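You operate a simulated robot arm through the tools that you are given. There is no shell and no other tool. Be economical: measure what you need, move in short steps, check, and stop when the job is done.

The job below is to be done with a simulated robot arm. You get a single attempt, and the scene is never put back.

JOB
Take both masks off the cover in the stand, then gauge its bore.
Fine: slide at PULL for that; plug and disc go into the USED tub; slide back at LOAD.

The check looks at the end state, three seconds after you hand in, the way a careful person would. Anything else that was tipped, shoved, dropped, spilled or broken makes it a failure. A push-on lid holds only when it is set on centred and level and pressed home; a screw cap is set on level and turned clockwise until tight.

ROBOT AND FRAMES
A 6-joint arm with a two-finger parallel gripper, fixed in place. Base frame: the origin is at the foot of the arm, x ahead of it, y to its left, z up. Units: mm, rad, N and s.
With the tool pointing down near the work surface it reaches from about 240 to 640 mm from the base axis. Its first joint turns from -1.152 to 1.152 rad. Payload 2.7 kg.
Tool frame: the origin (TCP) lies between the finger pads and is the grasp point; the fingertips stand 23 mm ahead of it; z points along the fingers, y is the line along which they close. Largest opening 94 mm; finger width 38, thickness 10; the body of the gripper, 54 by 96 mm, starts 39 mm behind the TCP.
Orientation is that of the tool frame in the base frame, as a unit quaternion [x, y, z, w]. With the fingers straight down and closing along the base's y, the tool's x points along the base's -x, its y along +y and its z along -z.

CONTROLS
- The arm moves only by the tool arm_command. Its argument "plan" is text: rows parted by semicolons, each of 7 numbers parted by spaces: the gripper command, from -1 (shut) to 1 (fully open), values between in proportion, then the shift along the tool's x, y, z in units of 300 mm (1.0 is 300 mm), then the turn, a rotation vector about the tool's x, y, z in units of 180 degrees (1.0 is 180 degrees). In form: hand dx dy dz wx wy wz; .... A call has 1 to 10 rows; each row is the pose to reach, as a shift and turn from the pose commanded when the call began, along the tool's axes at that moment. A call with a number of a shift or a turn outside -1 to 1 is refused whole. A row lasts 0.2 s, in which the tool goes at most 50 mm and 0.15 rad; a call with a longer step from one row to the next is refused whole, and so is a gripper value outside its range. Where a pose cannot be reached the arm comes as near as it can. A force on the tool above 60 N (or 10 N above the force at the start of the call, whichever is more), or a blocked arm, ends the call early, and 0.2 s more pass. The fingers move at their own pace (about 45 mm/s each) and stop on an object; they squeeze with about 41 N. The grip force told is the motor's: it shows also when the fingers shut on nothing. Time passes only in rows, and 0.2 s behind the last, so rows that repeat a pose let the fingers close. It gives the time, the measured TCP pose, the force on the tool (base axes), the opening and the grip force at its end, in the units of the frame above (readings bear some noise).
- Cameras (640 x 400 px; columns grow to the right, rows downward): "scene" is fixed at [79.7, -432.3, 1417.9]; the picture's right is [0.76, -0.65, 0.00], its down [-0.28, -0.33, -0.90] and it looks along [0.59, 0.69, -0.43] (base axes); focal length 315 px, centre (320, 200). "wrist" rides on the gripper at [-39, 0, -44] in the tool frame; the picture's right is [0.00, -1.00, 0.00], its down [0.97, 0.00, -0.24] and it looks along [0.24, 0.00, 0.97] (tool axes); focal length 218 px, centre (320, 200).
- camera(camera): a new picture of that camera. The clock stands still meanwhile.
- locate(camera, pixels): there is no depth. For up to 12 entries [column, row, z] of the newest picture of that camera ("zoom" is the newest enlarged one), the place [x, y] in the base frame at which the ray of that pixel passes the height z, good to about 3 mm. The clock stands still meanwhile.
- inspect(camera, box): a new picture of the part [left, top, right, bottom] of that camera's present view, enlarged. The clock stands still meanwhile.
- job_done(): hands the job in; it is judged then, once.

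Go step by step. Measure first, check grasps and placings, and put right what went wrong. The budget is 80 turns and 38 pictures, counting those below and the enlarged ones. Unless the task says otherwise, let go and move clear before handing in, and close with one line.

The tools are called as name(argument=value, ...) on one line, values as JSON. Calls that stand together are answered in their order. arm_command: Moves the arm, as the interface text tells. Its arguments: {"type":"object","properties":{"plan":{"type":"string"}},"required":["plan"]} The other tools are called the same way: camera (camera) takes a picture; locate (camera, pixels) gives the place at which the rays of pixels pass given heights; inspect (camera, box) takes an enlarged picture of a part of a camera's view; job_done () hands the job in.

At the start:

```text
time: 0.0
ee_pos: [365.3, 73.0, 1283.6]
orientation: [-0.001, 1.0, 0.0, 0.0]
force: [0.7, 0.4, 0.6]
gripper_width: 94.1
grasp_force: 0.1
```

scene: 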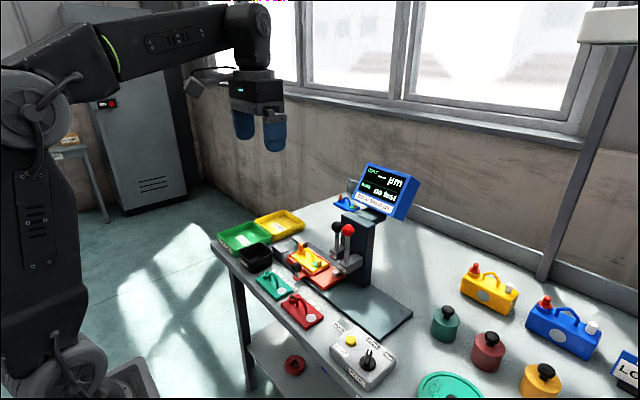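
wrist: 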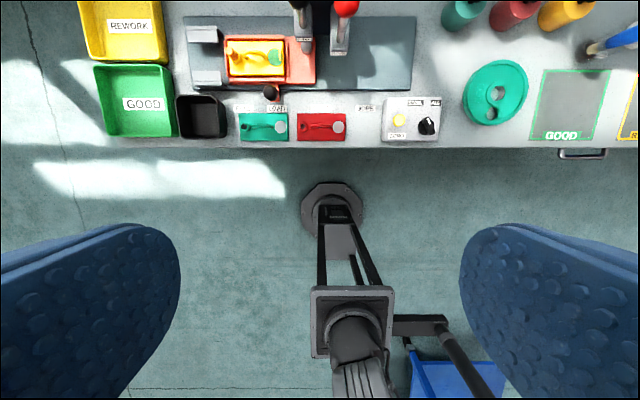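

The pictures show a gauge stand with a yellow cover in a red slide (scene ~310,262), levers, a control box (~363,360) and tubs. I'll enlarge these to read the labels.

inspect(camera="scene", box=[210, 150, 430, 290])

inspect(camera="scene", box=[240, 260, 420, 399])

inspect(camera="wrist", box=[170, 0, 450, 150])

```text
2.86 times, centred on (320, 220) of scene
```

zoom: 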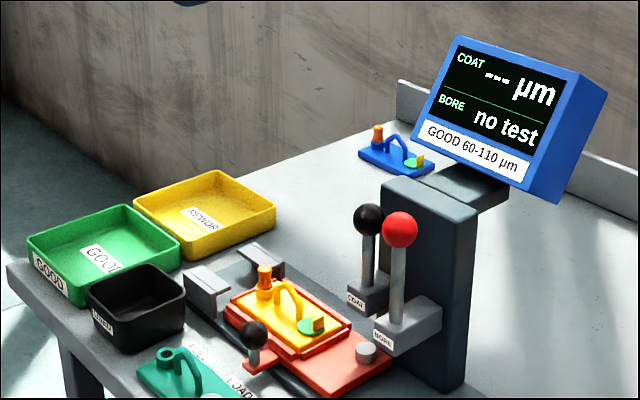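

```text
2.88 times, centred on (330, 330) of scene
```

zoom: 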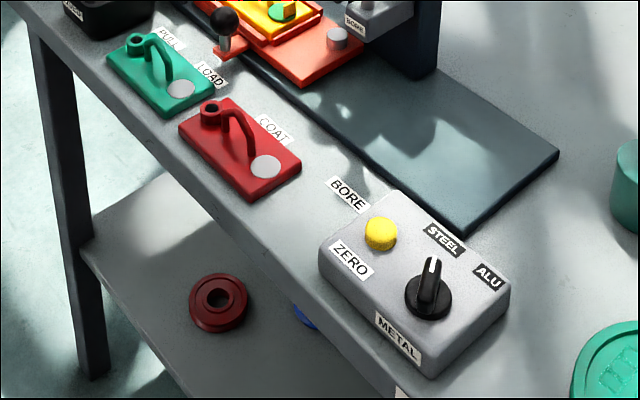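

```text
2.29 times, centred on (310, 75) of wrist
```

zoom: 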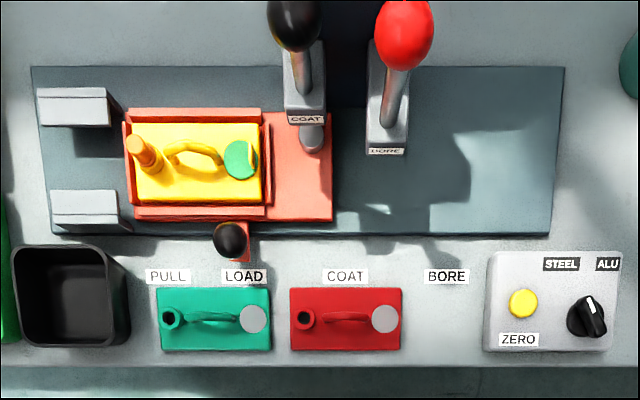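

I need positions: locate the slide parts, tub and covers from the current wrist view.

camera(camera="wrist")

locate(camera="wrist", pixels=[[270, 92, 840], [237, 66, 850], [275, 57, 835], [203, 116, 800], [302, 8, 950], [343, 8, 950], [205, 33, 830], [205, 77, 830], [300, 60, 820], [400, 119, 830]])

```text
32 pictures are left
```

wrist: 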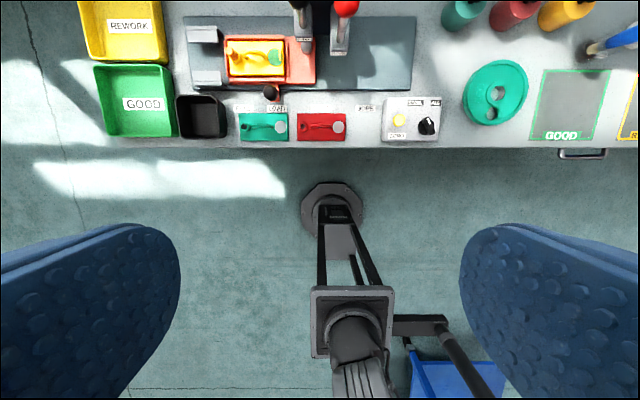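

```text
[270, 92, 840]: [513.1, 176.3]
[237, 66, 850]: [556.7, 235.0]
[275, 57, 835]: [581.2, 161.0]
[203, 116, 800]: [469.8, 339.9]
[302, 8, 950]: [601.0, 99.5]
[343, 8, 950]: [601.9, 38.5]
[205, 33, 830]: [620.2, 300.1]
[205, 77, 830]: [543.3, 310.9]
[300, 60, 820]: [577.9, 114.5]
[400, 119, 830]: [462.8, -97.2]
```

The slide is at LOAD around (560,210), with knob at about (513,176). I'll move the wrist camera closer above it.

arm_command(plan="1 -0.057 0.06 0.11 0 0 0; 1 -0.114 0.12 0.22 0 0 0; 1 -0.171 0.18 0.33 0 0 0; 1 -0.228 0.24 0.44 0 0 0; 1 -0.285 0.30 0.55 0 0 0; 1 -0.342 0.36 0.66 0 0 0; 1 -0.40 0.42 0.76 0 0 0; 1 -0.40 0.42 0.76 0 0 0")

camera(camera="wrist")

```text
time: 1.8
ee_pos: [484.7, 198.9, 1056.7]
orientation: [0.0, 1.0, 0.0, 0.001]
force: [0.4, -0.1, -0.5]
gripper_width: 94.0
grasp_force: 0.0
```

```text
31 pictures are left
```

wrist: 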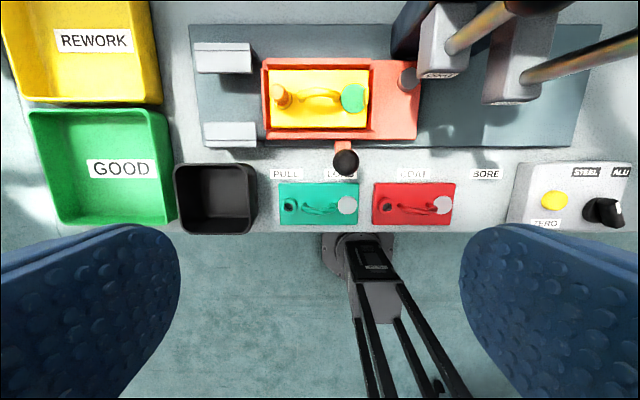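

The cover, slide and hold-down blocks are clear. I'll enlarge the cover and the black tub's label to identify USED and the disc tab.

inspect(camera="wrist", box=[190, 30, 450, 190])

inspect(camera="scene", box=[235, 230, 355, 305])

locate(camera="wrist", pixels=[[347, 162, 840], [347, 162, 860], [270, 70, 830], [270, 127, 830], [369, 70, 830], [369, 127, 830], [276, 93, 860], [353, 98, 840], [217, 200, 800], [224, 58, 840], [230, 134, 840], [407, 78, 830]])

```text
2.46 times, centred on (320, 110) of wrist
```

zoom: 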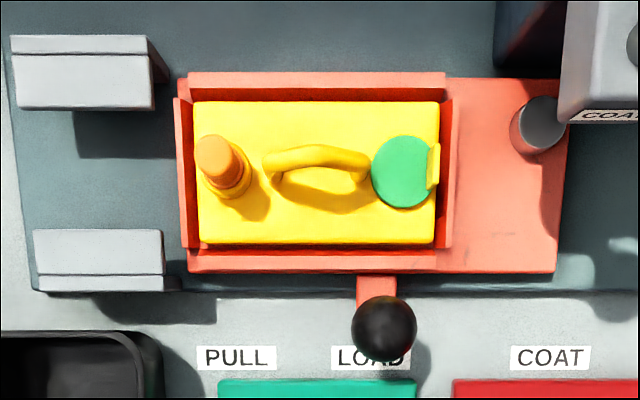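

```text
5.33 times, centred on (295, 268) of scene
```

zoom: 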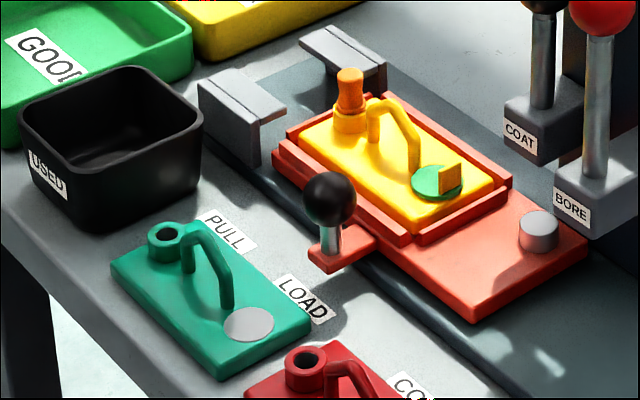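

```text
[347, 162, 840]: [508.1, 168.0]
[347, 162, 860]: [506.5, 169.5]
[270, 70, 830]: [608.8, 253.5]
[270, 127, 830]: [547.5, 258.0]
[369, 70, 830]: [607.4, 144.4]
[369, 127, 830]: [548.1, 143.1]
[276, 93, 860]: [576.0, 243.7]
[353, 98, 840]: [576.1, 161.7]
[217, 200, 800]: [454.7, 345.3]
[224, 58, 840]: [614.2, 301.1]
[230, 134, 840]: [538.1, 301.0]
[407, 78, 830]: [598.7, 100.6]
```

The black tub is USED; the plug stands in the boss at the left, the disc has an upright tab thin along y. Now I'll triangulate heights of knob, plug top, tab, lever balls and tub rim.

locate(camera="scene", pixels=[[296.7, 267.4, 840], [296.7, 267.4, 860], [300.6, 243.5, 860], [300.6, 243.5, 890], [319.4, 263, 840], [319.4, 263, 860], [347.5, 229.5, 960], [347.5, 229.5, 1000], [336.5, 226, 960], [336.5, 226, 1000], [256, 253, 830], [256, 253, 850]])

locate(camera="wrist", pixels=[[276, 90, 860], [276, 90, 890], [366, 97, 840], [366, 97, 860], [286, 174, 800], [341, 173, 800], [413, 174, 800], [486, 174, 800], [217, 165, 840], [215, 233, 840], [176, 200, 840], [257, 200, 840]])

```text
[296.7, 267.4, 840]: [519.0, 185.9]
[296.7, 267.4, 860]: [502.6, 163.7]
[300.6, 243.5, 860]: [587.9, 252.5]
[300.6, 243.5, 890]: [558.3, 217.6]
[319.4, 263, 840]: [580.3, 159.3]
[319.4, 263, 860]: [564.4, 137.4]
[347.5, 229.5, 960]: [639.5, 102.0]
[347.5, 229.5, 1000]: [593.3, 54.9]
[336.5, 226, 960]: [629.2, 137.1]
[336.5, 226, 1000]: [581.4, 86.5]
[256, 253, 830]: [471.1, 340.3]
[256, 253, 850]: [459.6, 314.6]
```

```text
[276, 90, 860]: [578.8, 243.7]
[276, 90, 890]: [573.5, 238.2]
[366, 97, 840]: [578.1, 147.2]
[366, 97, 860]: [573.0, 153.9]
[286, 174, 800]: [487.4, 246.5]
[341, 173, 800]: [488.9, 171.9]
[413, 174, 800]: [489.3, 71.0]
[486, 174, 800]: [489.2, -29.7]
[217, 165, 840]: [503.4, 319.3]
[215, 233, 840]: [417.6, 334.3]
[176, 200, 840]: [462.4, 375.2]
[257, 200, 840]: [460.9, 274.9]
```

Triangulation: knob (507,169,855), plug top (577,242,870), tab (576,150,848); PULL lies +75 mm in y from LOAD. I'll go grip the knob, closing along y.

arm_command(plan="0.3 -0.02 -0.03 0.13 0 0 0; 0.3 -0.04 -0.06 0.26 0 0 0; 0.3 -0.06 -0.09 0.39 0 0 0; 0.3 -0.074 -0.1 0.50 0 0 0; 0.3 -0.074 -0.1 0.58 0 0 0; 0.3 -0.074 -0.1 0.65 0 0 0; 0.3 -0.074 -0.1 0.65 0 0 0")

camera(camera="wrist")

```text
time: 3.4
ee_pos: [507.8, 169.9, 861.4]
orientation: [0.0, 1.0, 0.0, 0.001]
force: [0.5, 0.3, -0.6]
gripper_width: 61.0
grasp_force: 0.0
```

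```text
28 pictures are left
```

wrist: 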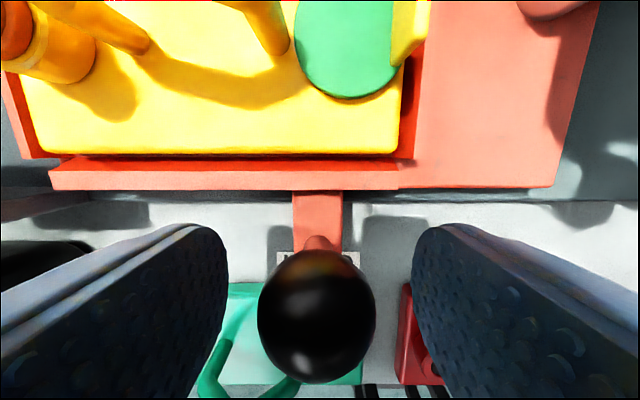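

The ball is centred between the fingers at (316,317). Closing and checking.

arm_command(plan="-1 0 0 0 0 0 0; -1 0 0 0 0 0 0; -1 0 0 0 0 0 0; -1 0 0 0 0 0 0")

arm_command(plan="-1 0 0.04 0 0 0 0; -1 0 0.08 0 0 0 0; -1 0 0.12 0 0 0 0; -1 0 0.16 0 0 0 0; -1 0 0.20 0 0 0 0; -1 0 0.23 0 0 0 0; -1 0 0.25 0 0 0 0; -1 0 0.25 0 0 0 0")

camera(camera="scene")

```text
time: 4.4
ee_pos: [508.8, 168.8, 861.0]
orientation: [0.0, 1.0, 0.0, 0.0]
force: [0.9, 1.3, -0.6]
gripper_width: 29.4
grasp_force: 45.1
```

```text
time: 6.2
ee_pos: [508.6, 243.4, 860.8]
orientation: [0.0, 1.0, 0.0, 0.001]
force: [5.7, 2.8, -2.8]
gripper_width: 29.6
grasp_force: 45.1
```

```text
27 pictures are left
```

scene: 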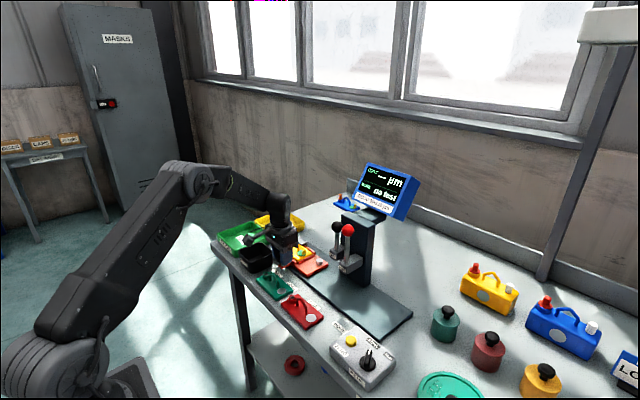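

The slide moved 75 mm with low force; nudging a few mm further to see whether it meets a stop.

arm_command(plan="-1 0 0.007 0 0 0 0; -1 0 0.013 0 0 0 0; -1 0 0.013 0 0 0 0")

```text
time: 7.0
ee_pos: [508.7, 245.2, 861.4]
orientation: [0.001, 1.0, -0.002, -0.001]
force: [1.9, -17.9, 1.6]
gripper_width: 29.2
grasp_force: 44.7
```

It met the stop at y≈245, i.e. PULL. Release and rise to look.

arm_command(plan="0.3 0 -0.003 0 0 0 0; 0.3 0 -0.003 0 0 0 0; 0.3 0 -0.003 0 0 0 0; 0.3 0 -0.003 -0.12 0 0 0; 0.3 0 -0.003 -0.24 0 0 0; 0.3 0 -0.003 -0.36 0 0 0; 0.3 0 -0.003 -0.45 0 0 0; 0.3 0 -0.003 -0.45 0 0 0")

inspect(camera="wrist", box=[160, 20, 480, 220])

inspect(camera="scene", box=[235, 220, 355, 295])

```text
time: 8.8
ee_pos: [506.0, 245.2, 995.4]
orientation: [0.0, 1.0, 0.0, 0.001]
force: [-0.5, 0.1, -0.2]
gripper_width: 61.1
grasp_force: 0.0
```

```text
2.00 times, centred on (320, 120) of wrist
```

zoom: 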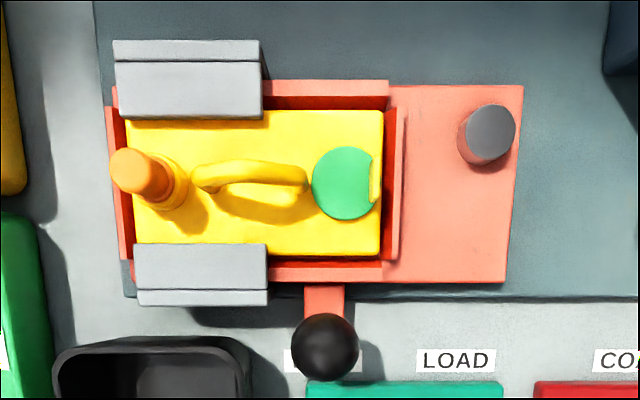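

```text
5.33 times, centred on (295, 258) of scene
```

zoom: 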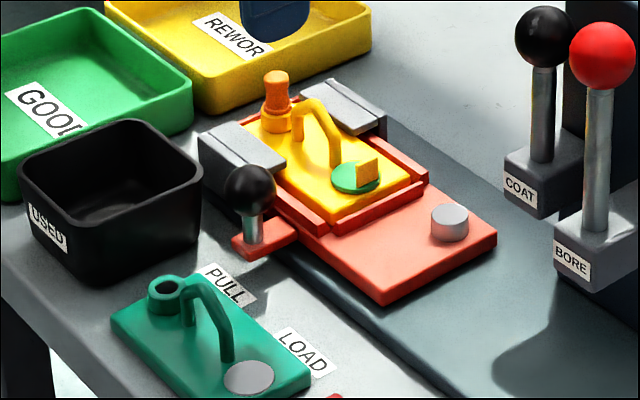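

Cover now sits under both lips at PULL. Triangulating tab and plug at their new places.

locate(camera="wrist", pixels=[[347.5, 98, 848], [348.5, 110, 840], [348.5, 110, 850], [226, 105, 865], [226, 105, 875], [239, 113, 840], [257, 107, 860], [313, 108, 860]])

locate(camera="scene", pixels=[[303.8, 250.5, 840], [303.8, 250.5, 850], [286.6, 235, 865], [286.6, 235, 875], [287, 243, 850]])

```text
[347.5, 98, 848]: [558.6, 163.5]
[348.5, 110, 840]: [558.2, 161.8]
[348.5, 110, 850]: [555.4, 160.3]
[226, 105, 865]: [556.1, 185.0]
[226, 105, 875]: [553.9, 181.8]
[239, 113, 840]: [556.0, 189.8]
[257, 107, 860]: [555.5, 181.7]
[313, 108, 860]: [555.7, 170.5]
```

```text
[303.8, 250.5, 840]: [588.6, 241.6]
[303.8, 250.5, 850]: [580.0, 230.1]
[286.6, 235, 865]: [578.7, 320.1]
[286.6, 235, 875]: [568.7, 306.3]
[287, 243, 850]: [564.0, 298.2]
```

(Stale wrist view there, so I used the camera model: tab top ≈ (574.5,222.5,855).) Hovering above the tab with a small opening and checking.

arm_command(plan="-0.45 -0.08 -0.025 0.1 0 0 0; -0.45 -0.16 -0.05 0.2 0 0 0; -0.45 -0.228 -0.078 0.3 0 0 0; -0.45 -0.228 -0.078 0.35 0 0 0; -0.45 -0.228 -0.078 0.35 0 0 0")

camera(camera="wrist")

inspect(camera="scene", box=[255, 210, 351, 270])

```text
time: 10.0
ee_pos: [576.3, 224.6, 890.3]
orientation: [0.0, 1.0, 0.0, 0.0]
force: [0.9, 0.1, -0.1]
gripper_width: 25.8
grasp_force: 0.0
```

```text
24 pictures are left
```

wrist: 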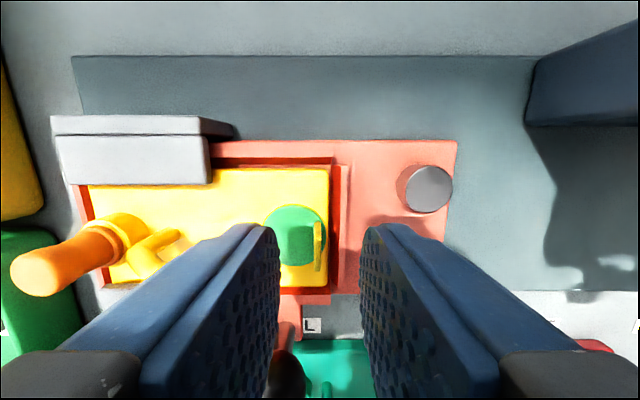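

```text
6.67 times, centred on (303, 240) of scene
```

zoom: 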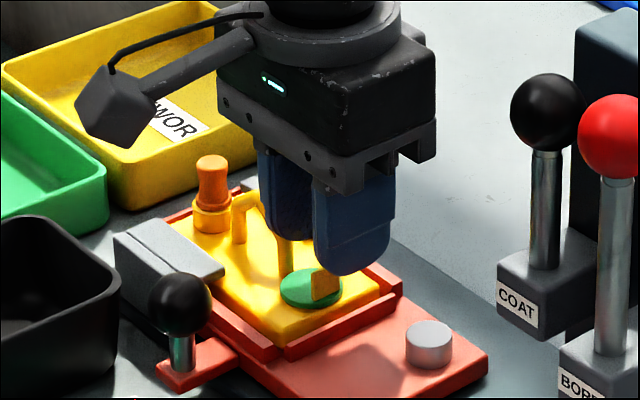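

The tab at (319,245) is centred between the fingers. Shifting 2 mm away from the handle and descending so the tips are ~ at z 848.

arm_command(plan="-0.45 0.007 -0.007 0.03 0 0 0; -0.45 0.007 -0.007 0.05 0 0 0; -0.45 0.007 -0.007 0.065 0 0 0; -0.45 0.007 -0.007 0.065 0 0 0")

inspect(camera="scene", box=[271, 220, 335, 260])

```text
time: 11.0
ee_pos: [574.4, 222.9, 870.5]
orientation: [0.0, 1.0, 0.0, 0.0]
force: [0.8, -0.3, 0.1]
gripper_width: 26.0
grasp_force: 0.0
```

```text
10.00 times, centred on (303, 240) of scene
```

zoom: 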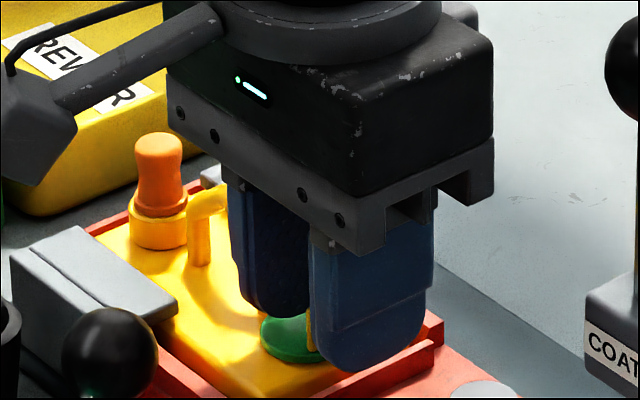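

Tips flank the tab and clear the disc by a few mm; lowering 3 mm and closing.

arm_command(plan="-0.45 0 0 0.01 0 0 0; -1 0 0 0.01 0 0 0; -1 0 0 0.01 0 0 0; -1 0 0 0.01 0 0 0; -1 0 0 0.01 0 0 0")

```text
time: 12.2
ee_pos: [574.4, 220.6, 868.5]
orientation: [0.0, 1.0, 0.0, 0.0]
force: [0.2, 0.4, -0.7]
gripper_width: 0.3
grasp_force: 41.7
```

The fingers shut to 0.3 mm, so they missed (above the tab). Looking.

inspect(camera="scene", box=[271, 220, 335, 260])

inspect(camera="wrist", box=[220, 200, 420, 325])

```text
10.00 times, centred on (303, 240) of scene
```

zoom: 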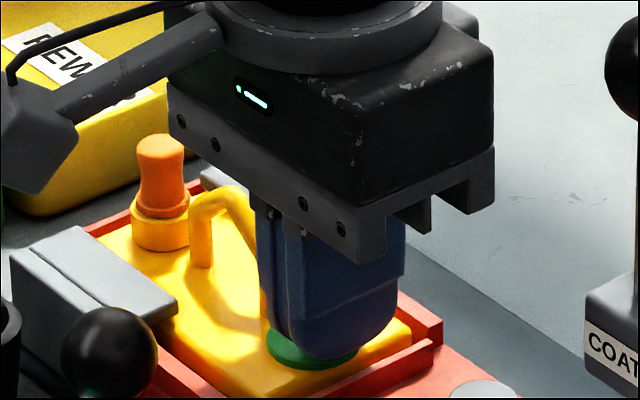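

```text
3.20 times, centred on (320, 262) of wrist
```

zoom: 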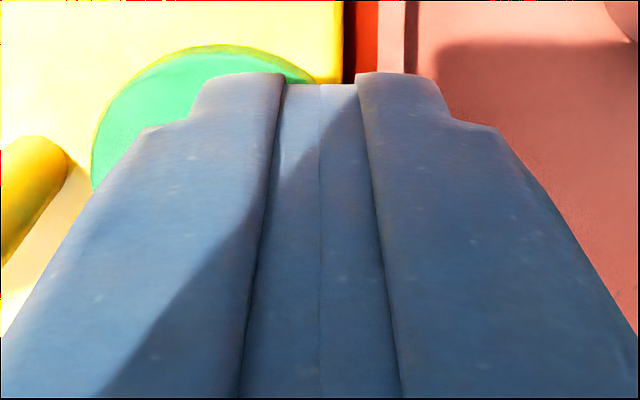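

Reopening to see the tab's position.

arm_command(plan="-0.45 0 0 0 0 0 0; -0.45 0 0 0 0 0 0; -0.45 0 0 0 0 0 0")

camera(camera="wrist")

```text
time: 13.0
ee_pos: [573.7, 221.4, 868.4]
orientation: [-0.001, 1.0, 0.0, -0.001]
force: [-0.2, 0.3, -0.2]
gripper_width: 26.0
grasp_force: 0.1
```

```text
19 pictures are left
```

wrist: 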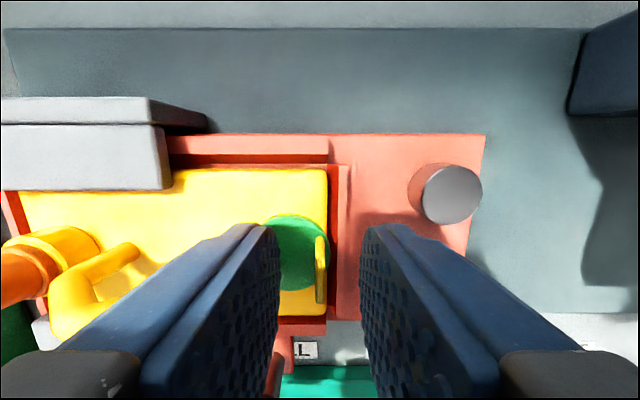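

The tab (320,268) is undisturbed and still between the fingers, so its top is at or just below z≈846. Descending 6 mm more in small steps and closing.

arm_command(plan="-0.45 0.01 0 0.007 0 0 0; -0.45 0.01 0 0.014 0 0 0; -0.45 0.01 0 0.02 0 0 0; -0.45 0.01 0 0.02 0 0 0")

arm_command(plan="-1 0 0 0 0 0 0; -1 0 0 0 0 0 0; -1 0 0 0 0 0 0; -1 0 0 0 0 0 0")

```text
time: 14.0
ee_pos: [571.1, 221.3, 862.7]
orientation: [0.0, 1.0, 0.0, 0.001]
force: [-0.1, 0.2, 4.5]
gripper_width: 25.8
grasp_force: 0.0
```

```text
time: 15.0
ee_pos: [570.9, 220.9, 862.5]
orientation: [-0.001, 1.0, 0.0, 0.001]
force: [1.2, -3.1, 9.9]
gripper_width: 0.4
grasp_force: 41.4
```

There's a slight contact force (≈10 N up) and the fingers closed to 0.4 again; looking before doing more.

inspect(camera="scene", box=[271, 220, 335, 260])

camera(camera="wrist")

```text
10.00 times, centred on (303, 240) of scene
```

zoom: 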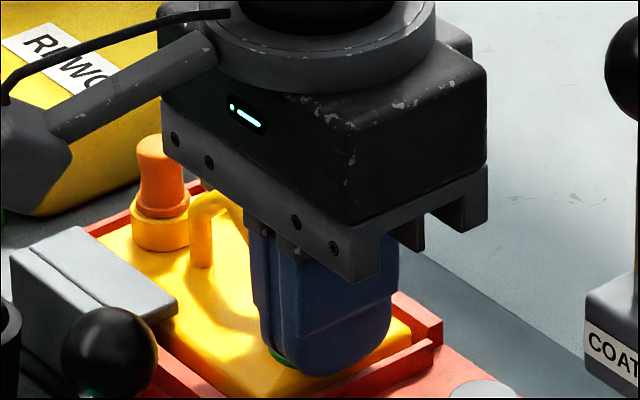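

```text
17 pictures are left
```

wrist: 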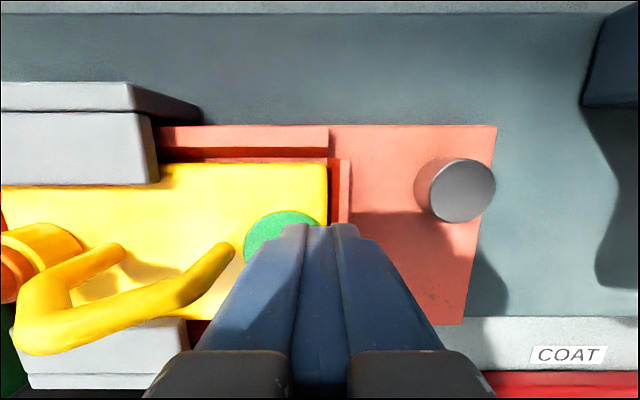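

Ambiguous: lift 4 mm gently while shut to see if there's a pull force.

arm_command(plan="-1 0 0 -0.007 0 0 0; -1 0 0 -0.014 0 0 0; -1 0 0 -0.014 0 0 0")

```text
time: 15.8
ee_pos: [570.8, 221.5, 866.3]
orientation: [0.0, 1.0, 0.0, -0.001]
force: [0.0, -0.1, 0.1]
gripper_width: 0.0
grasp_force: 41.2
```

No pull, so the shut fingers only rested on the tab top (≈840) and the open left finger likely brushed the handle foot. I'll use a narrow 14 mm opening and descend lower.

arm_command(plan="-0.7 0 -0.003 -0.02 0 0 0; -0.7 0 -0.003 -0.02 0 0 0; -0.7 0 -0.003 0 0 0 0; -0.7 0 -0.003 0.01 0 0 0; -0.7 0 -0.003 0.017 0 0 0; -0.7 0 -0.003 0.017 0 0 0")

inspect(camera="wrist", box=[220, 200, 420, 325])

```text
time: 17.2
ee_pos: [570.9, 219.1, 862.9]
orientation: [0.0, 1.0, 0.0, 0.002]
force: [-0.9, -0.4, 6.9]
gripper_width: 14.0
grasp_force: 0.0
```

```text
3.20 times, centred on (320, 262) of wrist
```

zoom: 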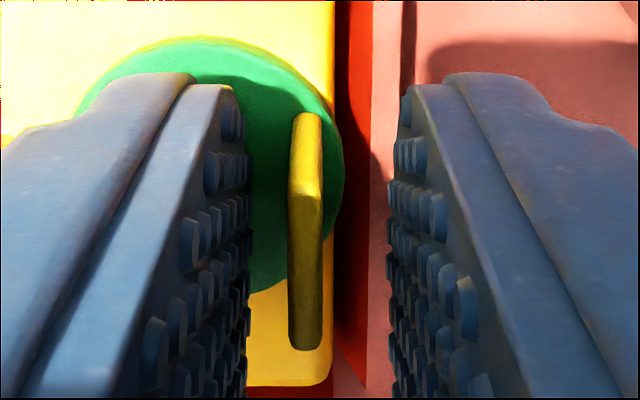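

The tab (zoom 305,230) is clearly between the pads, the tips seem to rest on the disc. I'll back off 1 mm, close and look right at the tips.

arm_command(plan="-0.7 0 0 -0.004 0 0 0; -1 0 0 -0.004 0 0 0; -1 0 0 -0.004 0 0 0; -1 0 0 -0.004 0 0 0")

inspect(camera="wrist", box=[220, 200, 420, 325])

```text
time: 18.2
ee_pos: [572.1, 220.2, 863.8]
orientation: [0.0, 1.0, 0.0, 0.0]
force: [0.4, 0.1, 6.1]
gripper_width: 0.0
grasp_force: 41.2
```

```text
3.20 times, centred on (320, 262) of wrist
```

zoom: 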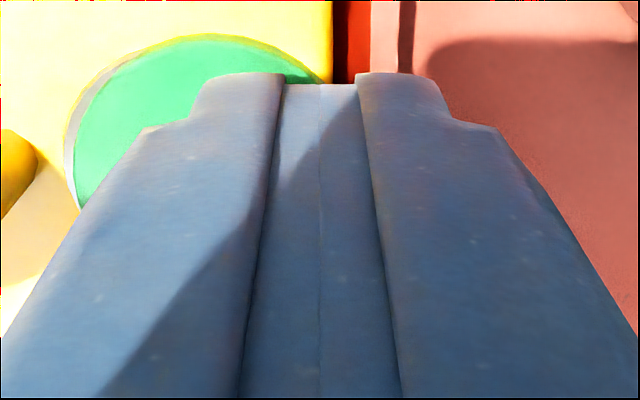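

A silver crescent now shows at the disc's left edge (zoom 72,150), so the disc does move with the fingers. Test: lift 30 mm while shut and look.

arm_command(plan="-1 0 0 -0.02 0 0 0; -1 0 0 -0.04 0 0 0; -1 0 0 -0.07 0 0 0; -1 0 0 -0.1 0 0 0; -1 0 0 -0.1 0 0 0")

inspect(camera="scene", box=[255, 210, 351, 270])

```text
time: 19.4
ee_pos: [571.6, 220.8, 893.1]
orientation: [-0.001, 1.0, 0.001, 0.0]
force: [0.4, 0.4, -0.3]
gripper_width: 0.1
grasp_force: 41.4
```

```text
6.67 times, centred on (303, 240) of scene
```

zoom: 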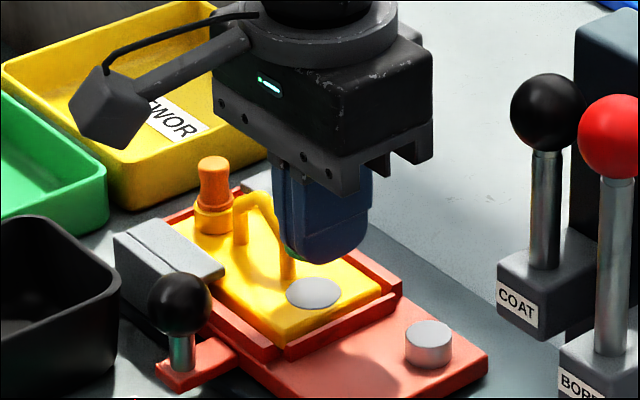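

The disc is held (silver patch bare at zoom 313,293). Carrying it to the USED tub at ≈(460,325), lowering inside and releasing.

arm_command(plan="-1 0 0 -0.1 0 0 0; -1 0.06 0.05 -0.19 0 0 0; -1 0.15 0.14 -0.19 0 0 0; -1 0.24 0.23 -0.19 0 0 0; -1 0.32 0.3 -0.19 0 0 0; -1 0.372 0.347 -0.15 0 0 0; -1 0.372 0.347 -0.03 0 0 0; -1 0.372 0.347 0.06 0 0 0; -1 0.372 0.347 0.12 0 0 0; -1 0.372 0.347 0.12 0 0 0")

camera(camera="wrist")

```text
time: 21.6
ee_pos: [460.6, 324.5, 856.2]
orientation: [0.001, 1.0, 0.001, 0.001]
force: [-1.2, 0.9, -0.1]
gripper_width: 0.0
grasp_force: 41.3
```

```text
13 pictures are left
```

wrist: 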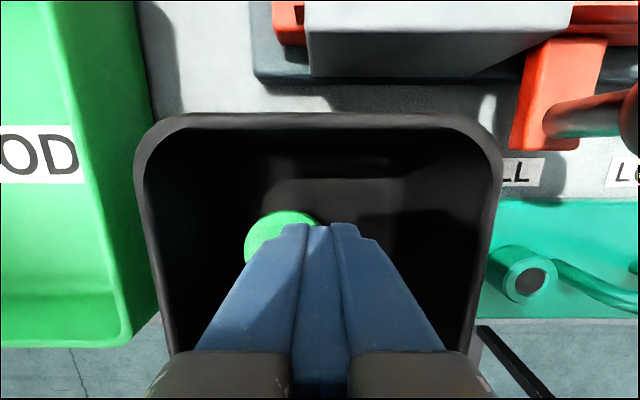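

Disc is inside the tub. Release, rise, and move to hover over the plug to test reach and view.

arm_command(plan="-0.5 0 0 0 0 0 0; -0.5 0 0 0 0 0 0; -0.5 0 0 -0.1 0 0 0; -0.5 0 0 -0.25 0 0 0; -0.3 0 0 -0.30 0 0 0; -0.3 -0.1 0 -0.30 0 0 0; -0.3 -0.2 0 -0.30 0 0 0; -0.3 -0.3 -0.01 -0.28 0 0 0; -0.3 -0.39 -0.025 -0.25 0 0 0; -0.3 -0.39 -0.025 -0.25 0 0 0")

camera(camera="wrist")

```text
time: 23.8
ee_pos: [563.8, 308.0, 929.7]
orientation: [0.0, 1.0, -0.001, 0.0]
force: [1.0, 0.2, 0.0]
gripper_width: 32.6
grasp_force: 0.0
out of reach, approached as far as the arm can: row 9, 10
```

```text
12 pictures are left
```

wrist: 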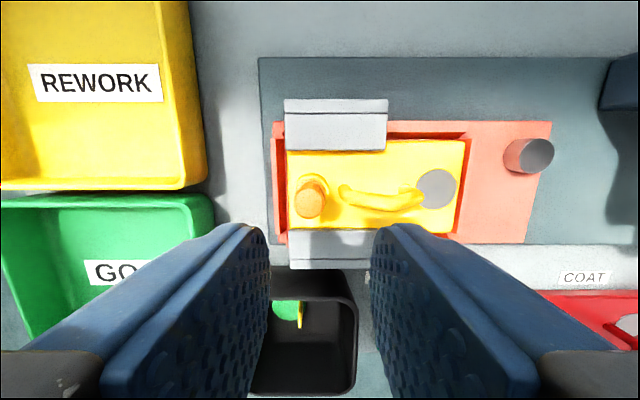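

Plug at (309,203) → about (576,313.5), beyond straight-down reach (stopped at radius ~642). Disc lies in the tub (285,310). I'll tilt the tool 12° outward to extend reach.

arm_command(plan="-0.3 0 0 0 0 -0.034 0; -0.3 0 0 0 0 -0.067 0; -0.3 0 0 0 0 -0.067 0; -0.3 0 0 0 0 -0.067 0")

```text
time: 24.8
ee_pos: [562.4, 309.1, 931.4]
orientation: [0.0, 0.994, 0.0, 0.105]
force: [0.1, -0.7, -0.1]
gripper_width: 32.8
grasp_force: 0.0
```

The tilt took. Now moving above the plug at TCP z≈900.

arm_command(plan="-0.35 -0.012 0.008 0.055 0 0 0; -0.35 -0.0235 0.015 0.111 0 0 0; -0.35 -0.0235 0.015 0.111 0 0 0")

camera(camera="wrist")

```text
time: 25.6
ee_pos: [576.9, 311.1, 900.2]
orientation: [0.0, 0.994, 0.001, 0.105]
force: [-0.6, 0.3, 0.5]
gripper_width: 30.9
grasp_force: 0.0
```

```text
11 pictures are left
```

wrist: 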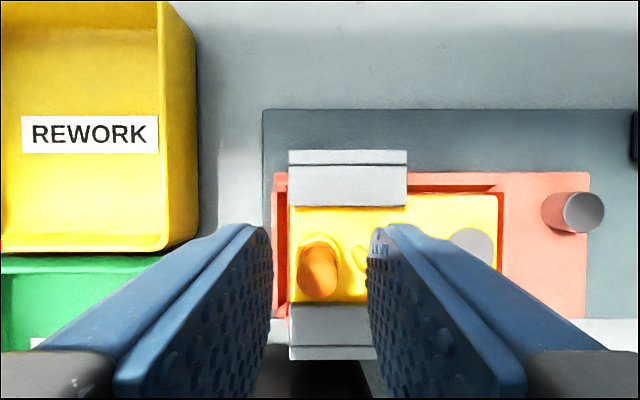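

Plug (318,272) is centred between the fingers. Narrowing to 24 mm (to stay off the handle at 355,255) and descending to tips ≈ z 860.

arm_command(plan="-0.49 0 0 0 0 0 0; -0.49 0.006 0 0.028 0 0 0; -0.49 0.0118 0 0.0554 0 0 0; -0.49 0.0118 0 0.0554 0 0 0")

inspect(camera="scene", box=[255, 210, 319, 250])

```text
time: 26.6
ee_pos: [576.9, 313.2, 888.6]
orientation: [0.0, 0.994, 0.002, 0.11]
force: [-9.3, -1.1, 29.5]
gripper_width: 24.4
grasp_force: 0.4
```

```text
10.00 times, centred on (287, 230) of scene
```

zoom: 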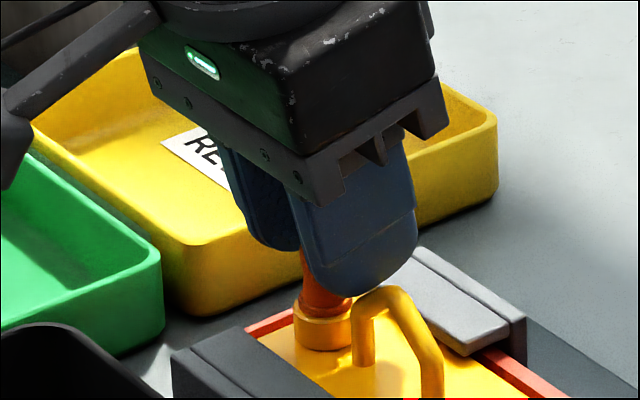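

Right finger presses the handle top (29 N) at TCP 888.6, yet the plug is well between the fingers. Back up to relieve and close.

arm_command(plan="-0.49 -0.005 0.003 -0.0228 0 0 0; -0.49 -0.005 0.003 -0.0228 0 0 0")

arm_command(plan="-1 0 0 0 0 0 0; -1 0 0 0 0 0 0; -1 0 0 0 0 0 0")

```text
time: 27.2
ee_pos: [577.2, 313.0, 887.9]
orientation: [0.0, 0.995, -0.001, 0.103]
force: [1.1, 1.2, 2.4]
gripper_width: 23.3
grasp_force: 0.1
```

```text
time: 28.0
ee_pos: [577.4, 314.3, 889.5]
orientation: [0.0, 0.994, 0.0, 0.105]
force: [-0.9, -0.1, -1.1]
gripper_width: 4.5
grasp_force: 40.5
```

Width 4.5 mm — the masks seem soft. Pull straight up gently in steps.

arm_command(plan="-1 -0.002 0 -0.0098 0 0 0; -1 -0.0042 0 -0.0196 0 0 0; -1 -0.0083 0 -0.0391 0 0 0; -1 -0.0125 0 -0.0587 0 0 0; -1 -0.0125 0 -0.0587 0 0 0")

inspect(camera="scene", box=[255, 210, 319, 250])

```text
time: 29.2
ee_pos: [577.4, 312.8, 907.9]
orientation: [0.0, 0.994, 0.0, 0.106]
force: [0.1, -0.3, -0.3]
gripper_width: 4.2
grasp_force: 41.3
```

```text
10.00 times, centred on (287, 230) of scene
```

zoom: 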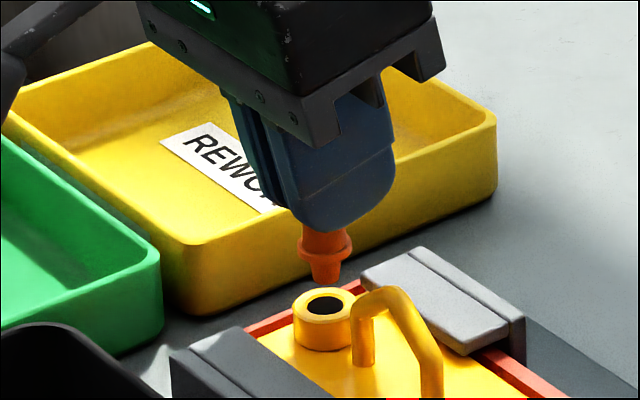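

The plug is out (zoom 325,255) and the bore open. Carrying it to the USED tub, untilting on the way.

arm_command(plan="-1 -0.0156 0 -0.0735 0 0 0; -1 -0.0312 0 -0.147 0 0 0; -1 0.08 0.013 -0.173 0 0 0; -1 0.2 0.026 -0.2 0 0.033 0; -1 0.35 0.04 -0.228 0 0.067 0; -1 0.37 0.04 -0.14 0 0.067 0; -1 0.39 0.04 -0.04 0 0.067 0; -1 0.409 0.04 0.049 0 0.067 0; -1 0.409 0.04 0.049 0 0.067 0")

arm_command(plan="-0.4 0 0 0 0 0 0; -0.4 0 0 0 0 0 0; -0.4 0 0 0 0 0 0; -0.4 0 0 -0.12 0 0 0; -0.4 0 0 -0.24 0 0 0; -0.4 0 0 -0.36 0 0 0; -0.4 0 0 -0.36 0 0 0")

camera(camera="wrist")

```text
time: 31.2
ee_pos: [460.8, 325.5, 867.5]
orientation: [0.0, 1.0, 0.0, 0.0]
force: [-0.4, -0.6, -0.9]
gripper_width: 4.5
grasp_force: 41.0
```

```text
time: 32.8
ee_pos: [460.6, 325.4, 976.9]
orientation: [0.0, 1.0, 0.0, 0.001]
force: [0.1, -0.5, 0.1]
gripper_width: 28.1
grasp_force: 0.0
```

```text
8 pictures are left
```

wrist: 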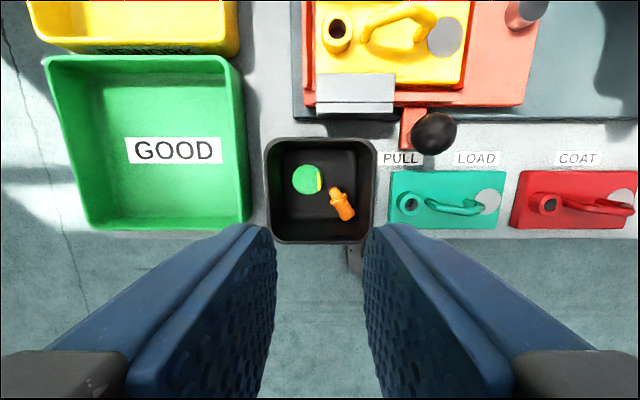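

Both masks are in the USED tub (307,180 and 342,203). Now regrip the slide knob.

arm_command(plan="0.3 -0.05 -0.13 0 0 0 0; 0.3 -0.1 -0.26 0.02 0 0 0; 0.3 -0.157 -0.267 0.12 0 0 0; 0.3 -0.157 -0.267 0.25 0 0 0; 0.3 -0.157 -0.267 0.33 0 0 0; 0.3 -0.157 -0.267 0.386 0 0 0; 0.3 -0.157 -0.267 0.386 0 0 0; -1 -0.157 -0.267 0.386 0 0 0; -1 -0.157 -0.267 0.386 0 0 0; -1 -0.157 -0.267 0.386 0 0 0")

arm_command(plan="-1 0 -0.08 0 0 0 0; -1 0 -0.17 0 0 0 0; -1 0 -0.26 0 0 0 0; -1 0 -0.35 0 0 0 0; -1 0 -0.44 0 0 0 0; -1 0 -0.53 0 0 0 0; -1 0 -0.62 0 0 0 0; -1 0 -0.71 0 0 0 0; -1 0 -0.8 0 0 0 0; -1 0 -0.8 0 0 0 0")

```text
time: 34.2
ee_pos: [508.4, 248.2, 874.2]
orientation: [-0.003, 1.0, 0.003, 0.003]
force: [-5.3, -5.2, 7.9]
gripper_width: 58.9
grasp_force: 0.0
stopped in row 7: the force on the tool passed its limit (the readings are from after the stop); the commanded pose is now the measured one
```

```text
time: 36.4
ee_pos: [508.7, 7.2, 872.3]
orientation: [-0.001, 1.0, 0.003, 0.002]
force: [-18.7, -1.5, 11.1]
gripper_width: 29.0
grasp_force: 45.2
```

The descent hit something near y≈248+40 (tub rim or lip block), but the knob got gripped (29 mm) and moved. Checking the scene before going on.

camera(camera="scene")

```text
7 pictures are left
```

scene: 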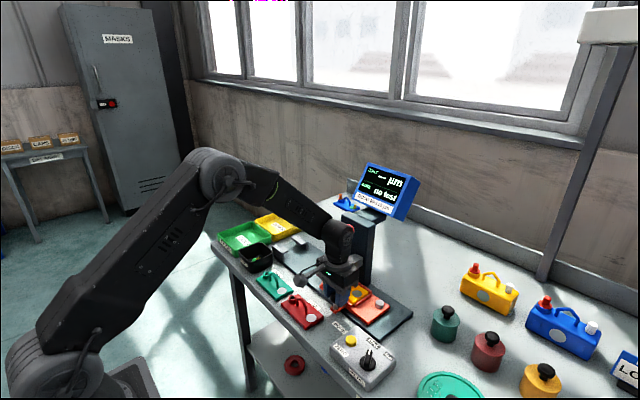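

The tub still stands upright. A −18.7 N x-force remains, so I'll zoom in near the gripper and the gauge blocks.

inspect(camera="scene", box=[290, 200, 418, 280])

```text
5.00 times, centred on (354, 240) of scene
```

zoom: 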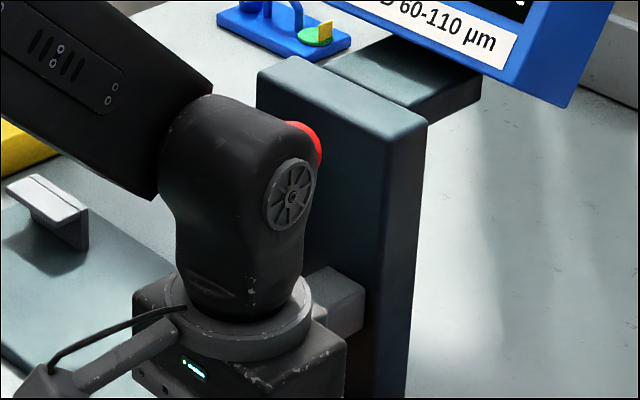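

Levers and gauge look untouched; the side force is probably from gripping the ball high. Release, lower 11 mm, regrip, and continue toward BORE.

arm_command(plan="0 0 0 0 0 0 0; 0 0 0 0 0 0 0; 0 0.0 0 0.02 0 0 0; 0 0.0 0 0.037 0 0 0; 0 0 0 0.037 0 0 0; -1 0 0 0.037 0 0 0; -1 0 0 0.037 0 0 0; -1 0 0 0.037 0 0 0")

arm_command(plan="-1 0 -0.04 0 0 0 0; -1 0 -0.08 0 0 0 0; -1 0 -0.11 0 0 0 0; -1 0 -0.12 0 0 0 0; -1 0 -0.12 0 0 0 0")

```text
time: 38.2
ee_pos: [508.4, 7.8, 860.4]
orientation: [-0.003, 1.0, 0.003, 0.003]
force: [1.5, 0.4, -1.2]
gripper_width: 29.4
grasp_force: 45.3
```

```text
time: 39.4
ee_pos: [510.1, -28.0, 859.6]
orientation: [-0.002, 1.0, 0.002, 0.003]
force: [-0.8, -4.1, 2.2]
gripper_width: 29.5
grasp_force: 45.0
```

At −28 with little force; nudging to find the BORE stop (expected ≈ −31).

arm_command(plan="-1 0 -0.008 0 0 0 0; -1 0 -0.014 0 0 0 0; -1 0 -0.014 0 0 0 0")

```text
time: 40.2
ee_pos: [509.4, -30.6, 859.5]
orientation: [-0.002, 1.0, 0.003, 0.003]
force: [-3.0, 17.4, 7.5]
gripper_width: 28.9
grasp_force: 45.5
```

Stop met at −30.6: BORE. Release and rise clear for a look at the red lever.

arm_command(plan="0 0 0.008 0 0 0 0; 0 0 0.008 0 0 0 0; 0 0 0.008 0 0 0 0; 0 0 0.008 -0.12 0 0 0; 0 0.05 0.1 -0.25 0 0 0; 0 0.1 0.2 -0.38 0 0 0; 0 0.1 0.3 -0.5 0 0 0; 0 0.06 0.4 -0.62 0 0 0; 0 0.03 0.43 -0.76 0 0 0; 0 0.03 0.43 -0.85 0 0 0")

camera(camera="wrist")

inspect(camera="scene", box=[280, 160, 420, 340])

```text
refused: row 6 steps farther than a row can; nothing moved
```

```text
5 pictures are left
```

wrist: 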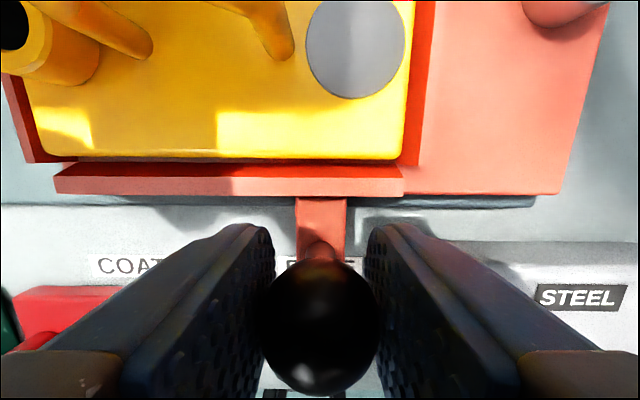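

```text
2.22 times, centred on (350, 250) of scene
```

zoom: 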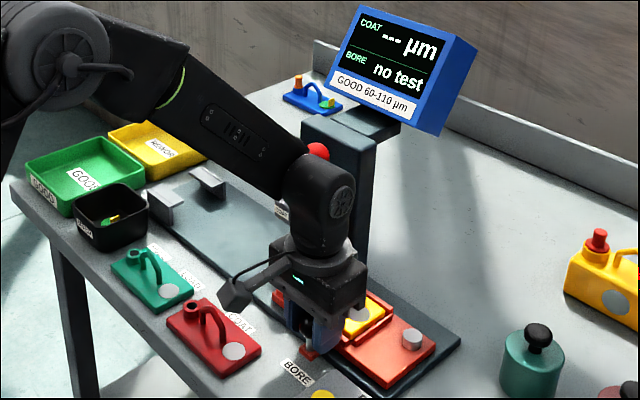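

The plan was refused for step size (tub and slide look fine in the pictures). Redo with shorter steps, no picture yet.

arm_command(plan="0 0 0.008 0 0 0 0; 0 0 0.008 0 0 0 0; 0 0 0.008 0 0 0 0; 0 0 0.008 -0.12 0 0 0; 0 0.05 0.07 -0.24 0 0 0; 0 0.1 0.13 -0.36 0 0 0; 0 0.1 0.2 -0.48 0 0 0; 0 0.06 0.26 -0.6 0 0 0; 0 0.03 0.31 -0.73 0 0 0; 0 0.03 0.33 -0.83 0 0 0")

```text
time: 42.4
ee_pos: [498.6, 65.1, 1108.2]
orientation: [-0.002, 1.0, 0.003, 0.002]
force: [0.2, 0.4, 0.6]
gripper_width: 46.9
grasp_force: 0.0
```

Clear now; one wrist view to place the red lever ball.

camera(camera="wrist")

locate(camera="scene", pixels=[[347.5, 229.5, 970], [347.5, 229.5, 980], [347.5, 229.5, 990], [347.5, 229.5, 1000]])

```text
3 pictures are left
```

wrist: 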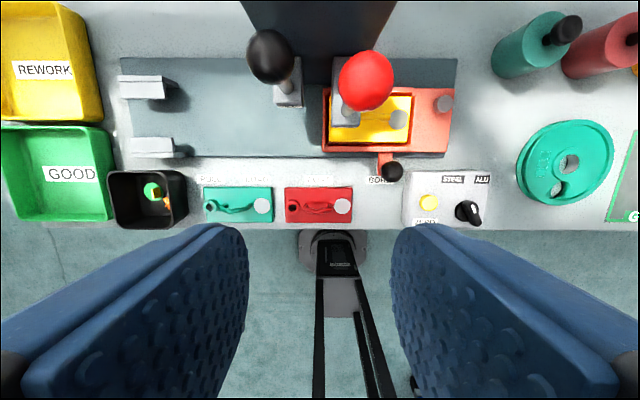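

```text
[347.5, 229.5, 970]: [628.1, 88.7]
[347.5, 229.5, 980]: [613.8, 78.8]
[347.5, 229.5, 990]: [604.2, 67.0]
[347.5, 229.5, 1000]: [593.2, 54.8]
```

Red ball triangulates to ≈(576,38,1014), rod vertical. Approach from above and grip it along y.

arm_command(plan="-0.02 -0.086 -0.03 0 0 0 0; -0.02 -0.172 -0.06 0 0 0 0; -0.02 -0.258 -0.09 0.04 0 0 0; -0.02 -0.258 -0.09 0.12 0 0 0; -0.02 -0.258 -0.09 0.2 0 0 0; -0.02 -0.258 -0.09 0.26 0 0 0; -0.02 -0.258 -0.09 0.305 0 0 0; -0.02 -0.258 -0.09 0.305 0 0 0")

arm_command(plan="-1 0 0 0 0 0 0; -1 0 0 0 0 0 0; -1 0 0 0 0 0 0")

```text
time: 44.2
ee_pos: [575.9, 38.7, 1018.2]
orientation: [-0.002, 1.0, 0.002, 0.003]
force: [-0.7, 0.0, 0.6]
gripper_width: 46.4
grasp_force: 0.1
```

```text
time: 45.0
ee_pos: [576.8, 40.3, 1018.3]
orientation: [-0.003, 1.0, 0.003, 0.004]
force: [0.0, 7.1, -1.7]
gripper_width: 31.2
grasp_force: 45.6
```

Ball gripped (31 mm). Pull it 25 mm toward the robot with a slight drop and read the force.

arm_command(plan="-1 0.02 0 0.001 0 0 0; -1 0.04 0 0.003 0 0 0; -1 0.06 0 0.006 0 0 0; -1 0.08 0 0.011 0 0 0; -1 0.08 0 0.011 0 0 0")

```text
time: 46.2
ee_pos: [555.2, 38.8, 1016.0]
orientation: [-0.002, 1.0, 0.003, 0.01]
force: [30.8, 9.5, 1.7]
gripper_width: 31.1
grasp_force: 44.5
```

It's following (21 mm at 31 N, grip intact). Continuing along the arc.

arm_command(plan="-1 0.028 0 0.008 0 0 0; -1 0.053 0 0.019 0 0 0; -1 0.078 0 0.031 0 0 0; -1 0.102 0 0.046 0 0 0; -1 0.123 0 0.063 0 0 0; -1 0.123 0 0.063 0 0 0")

```text
time: 47.6
ee_pos: [515.5, 39.3, 995.7]
orientation: [-0.003, 1.0, 0.002, 0.003]
force: [-0.2, -0.1, 0.2]
gripper_width: 0.0
grasp_force: 42.5
```

The ball slipped out of the grip. One zoom to see the lever state and the display.

inspect(camera="scene", box=[310, 155, 430, 290])

```text
2.96 times, centred on (370, 222) of scene
```

zoom: 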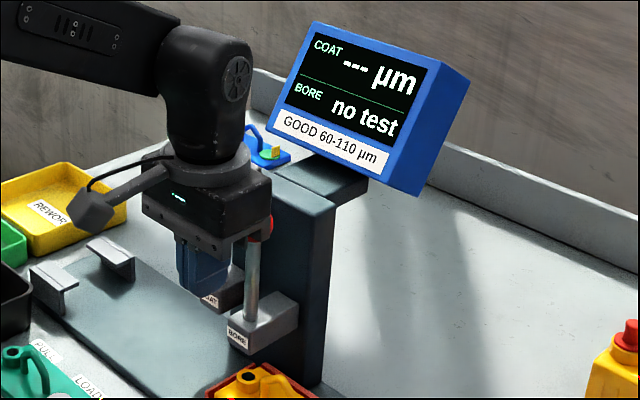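

The rod is still upright: these look like vertical plungers rather than tilting levers (bore sits directly beneath the BORE block). I'll press straight down on the red ball with shut fingers.

arm_command(plan="-1 0 0 -0.12 0 0 0; -1 0 0 -0.23 0 0 0; -1 -0.1 -0.002 -0.23 0 0 0; -1 -0.202 -0.002 -0.23 0 0 0; -1 -0.202 -0.002 -0.19 0 0 0; -1 -0.202 -0.002 -0.16 0 0 0; -1 -0.202 -0.002 -0.13 0 0 0; -1 -0.202 -0.002 -0.13 0 0 0")

```text
time: 49.4
ee_pos: [576.0, 39.0, 1034.4]
orientation: [-0.003, 1.0, 0.002, 0.003]
force: [0.6, -0.2, 2.4]
gripper_width: 0.1
grasp_force: 42.5
```

The tips are at ≈1011 with only 2 N — the ball seems to give way. Continue pressing in small steps.

arm_command(plan="-1 0 0 0.015 0 0 0; -1 0 0 0.03 0 0 0; -1 0 0 0.045 0 0 0; -1 0 0 0.06 0 0 0; -1 0 0 0.06 0 0 0")

```text
time: 50.6
ee_pos: [576.5, 39.2, 1016.8]
orientation: [-0.003, 1.0, 0.003, 0.004]
force: [0.3, -0.9, 5.1]
gripper_width: 0.0
grasp_force: 41.8
```

Force grows only to 5 N at tips ≈994 — like a return spring. Continue.

arm_command(plan="-1 0 0 0.02 0 0 0; -1 0 0 0.04 0 0 0; -1 0 0 0.06 0 0 0; -1 0 0 0.08 0 0 0; -1 0 0 0.08 0 0 0")

```text
time: 51.6
ee_pos: [578.0, 39.3, 1007.5]
orientation: [-0.003, 1.0, 0.002, 0.012]
force: [-2.3, 1.7, 8.6]
gripper_width: 0.2
grasp_force: 41.9
stopped in row 4: the force on the tool passed its limit (the readings are from after the stop); the commanded pose is now the measured one
```

A hard stop was reached at tips ≈985 (≈45 mm travel). Check the display and plunger.

inspect(camera="scene", box=[310, 155, 430, 290])

```text
2.96 times, centred on (370, 222) of scene
```

zoom: 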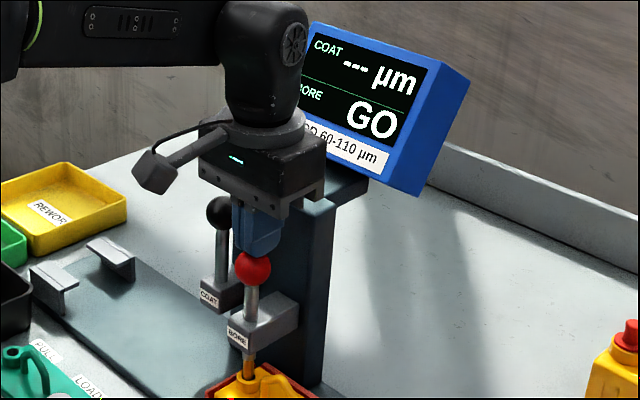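

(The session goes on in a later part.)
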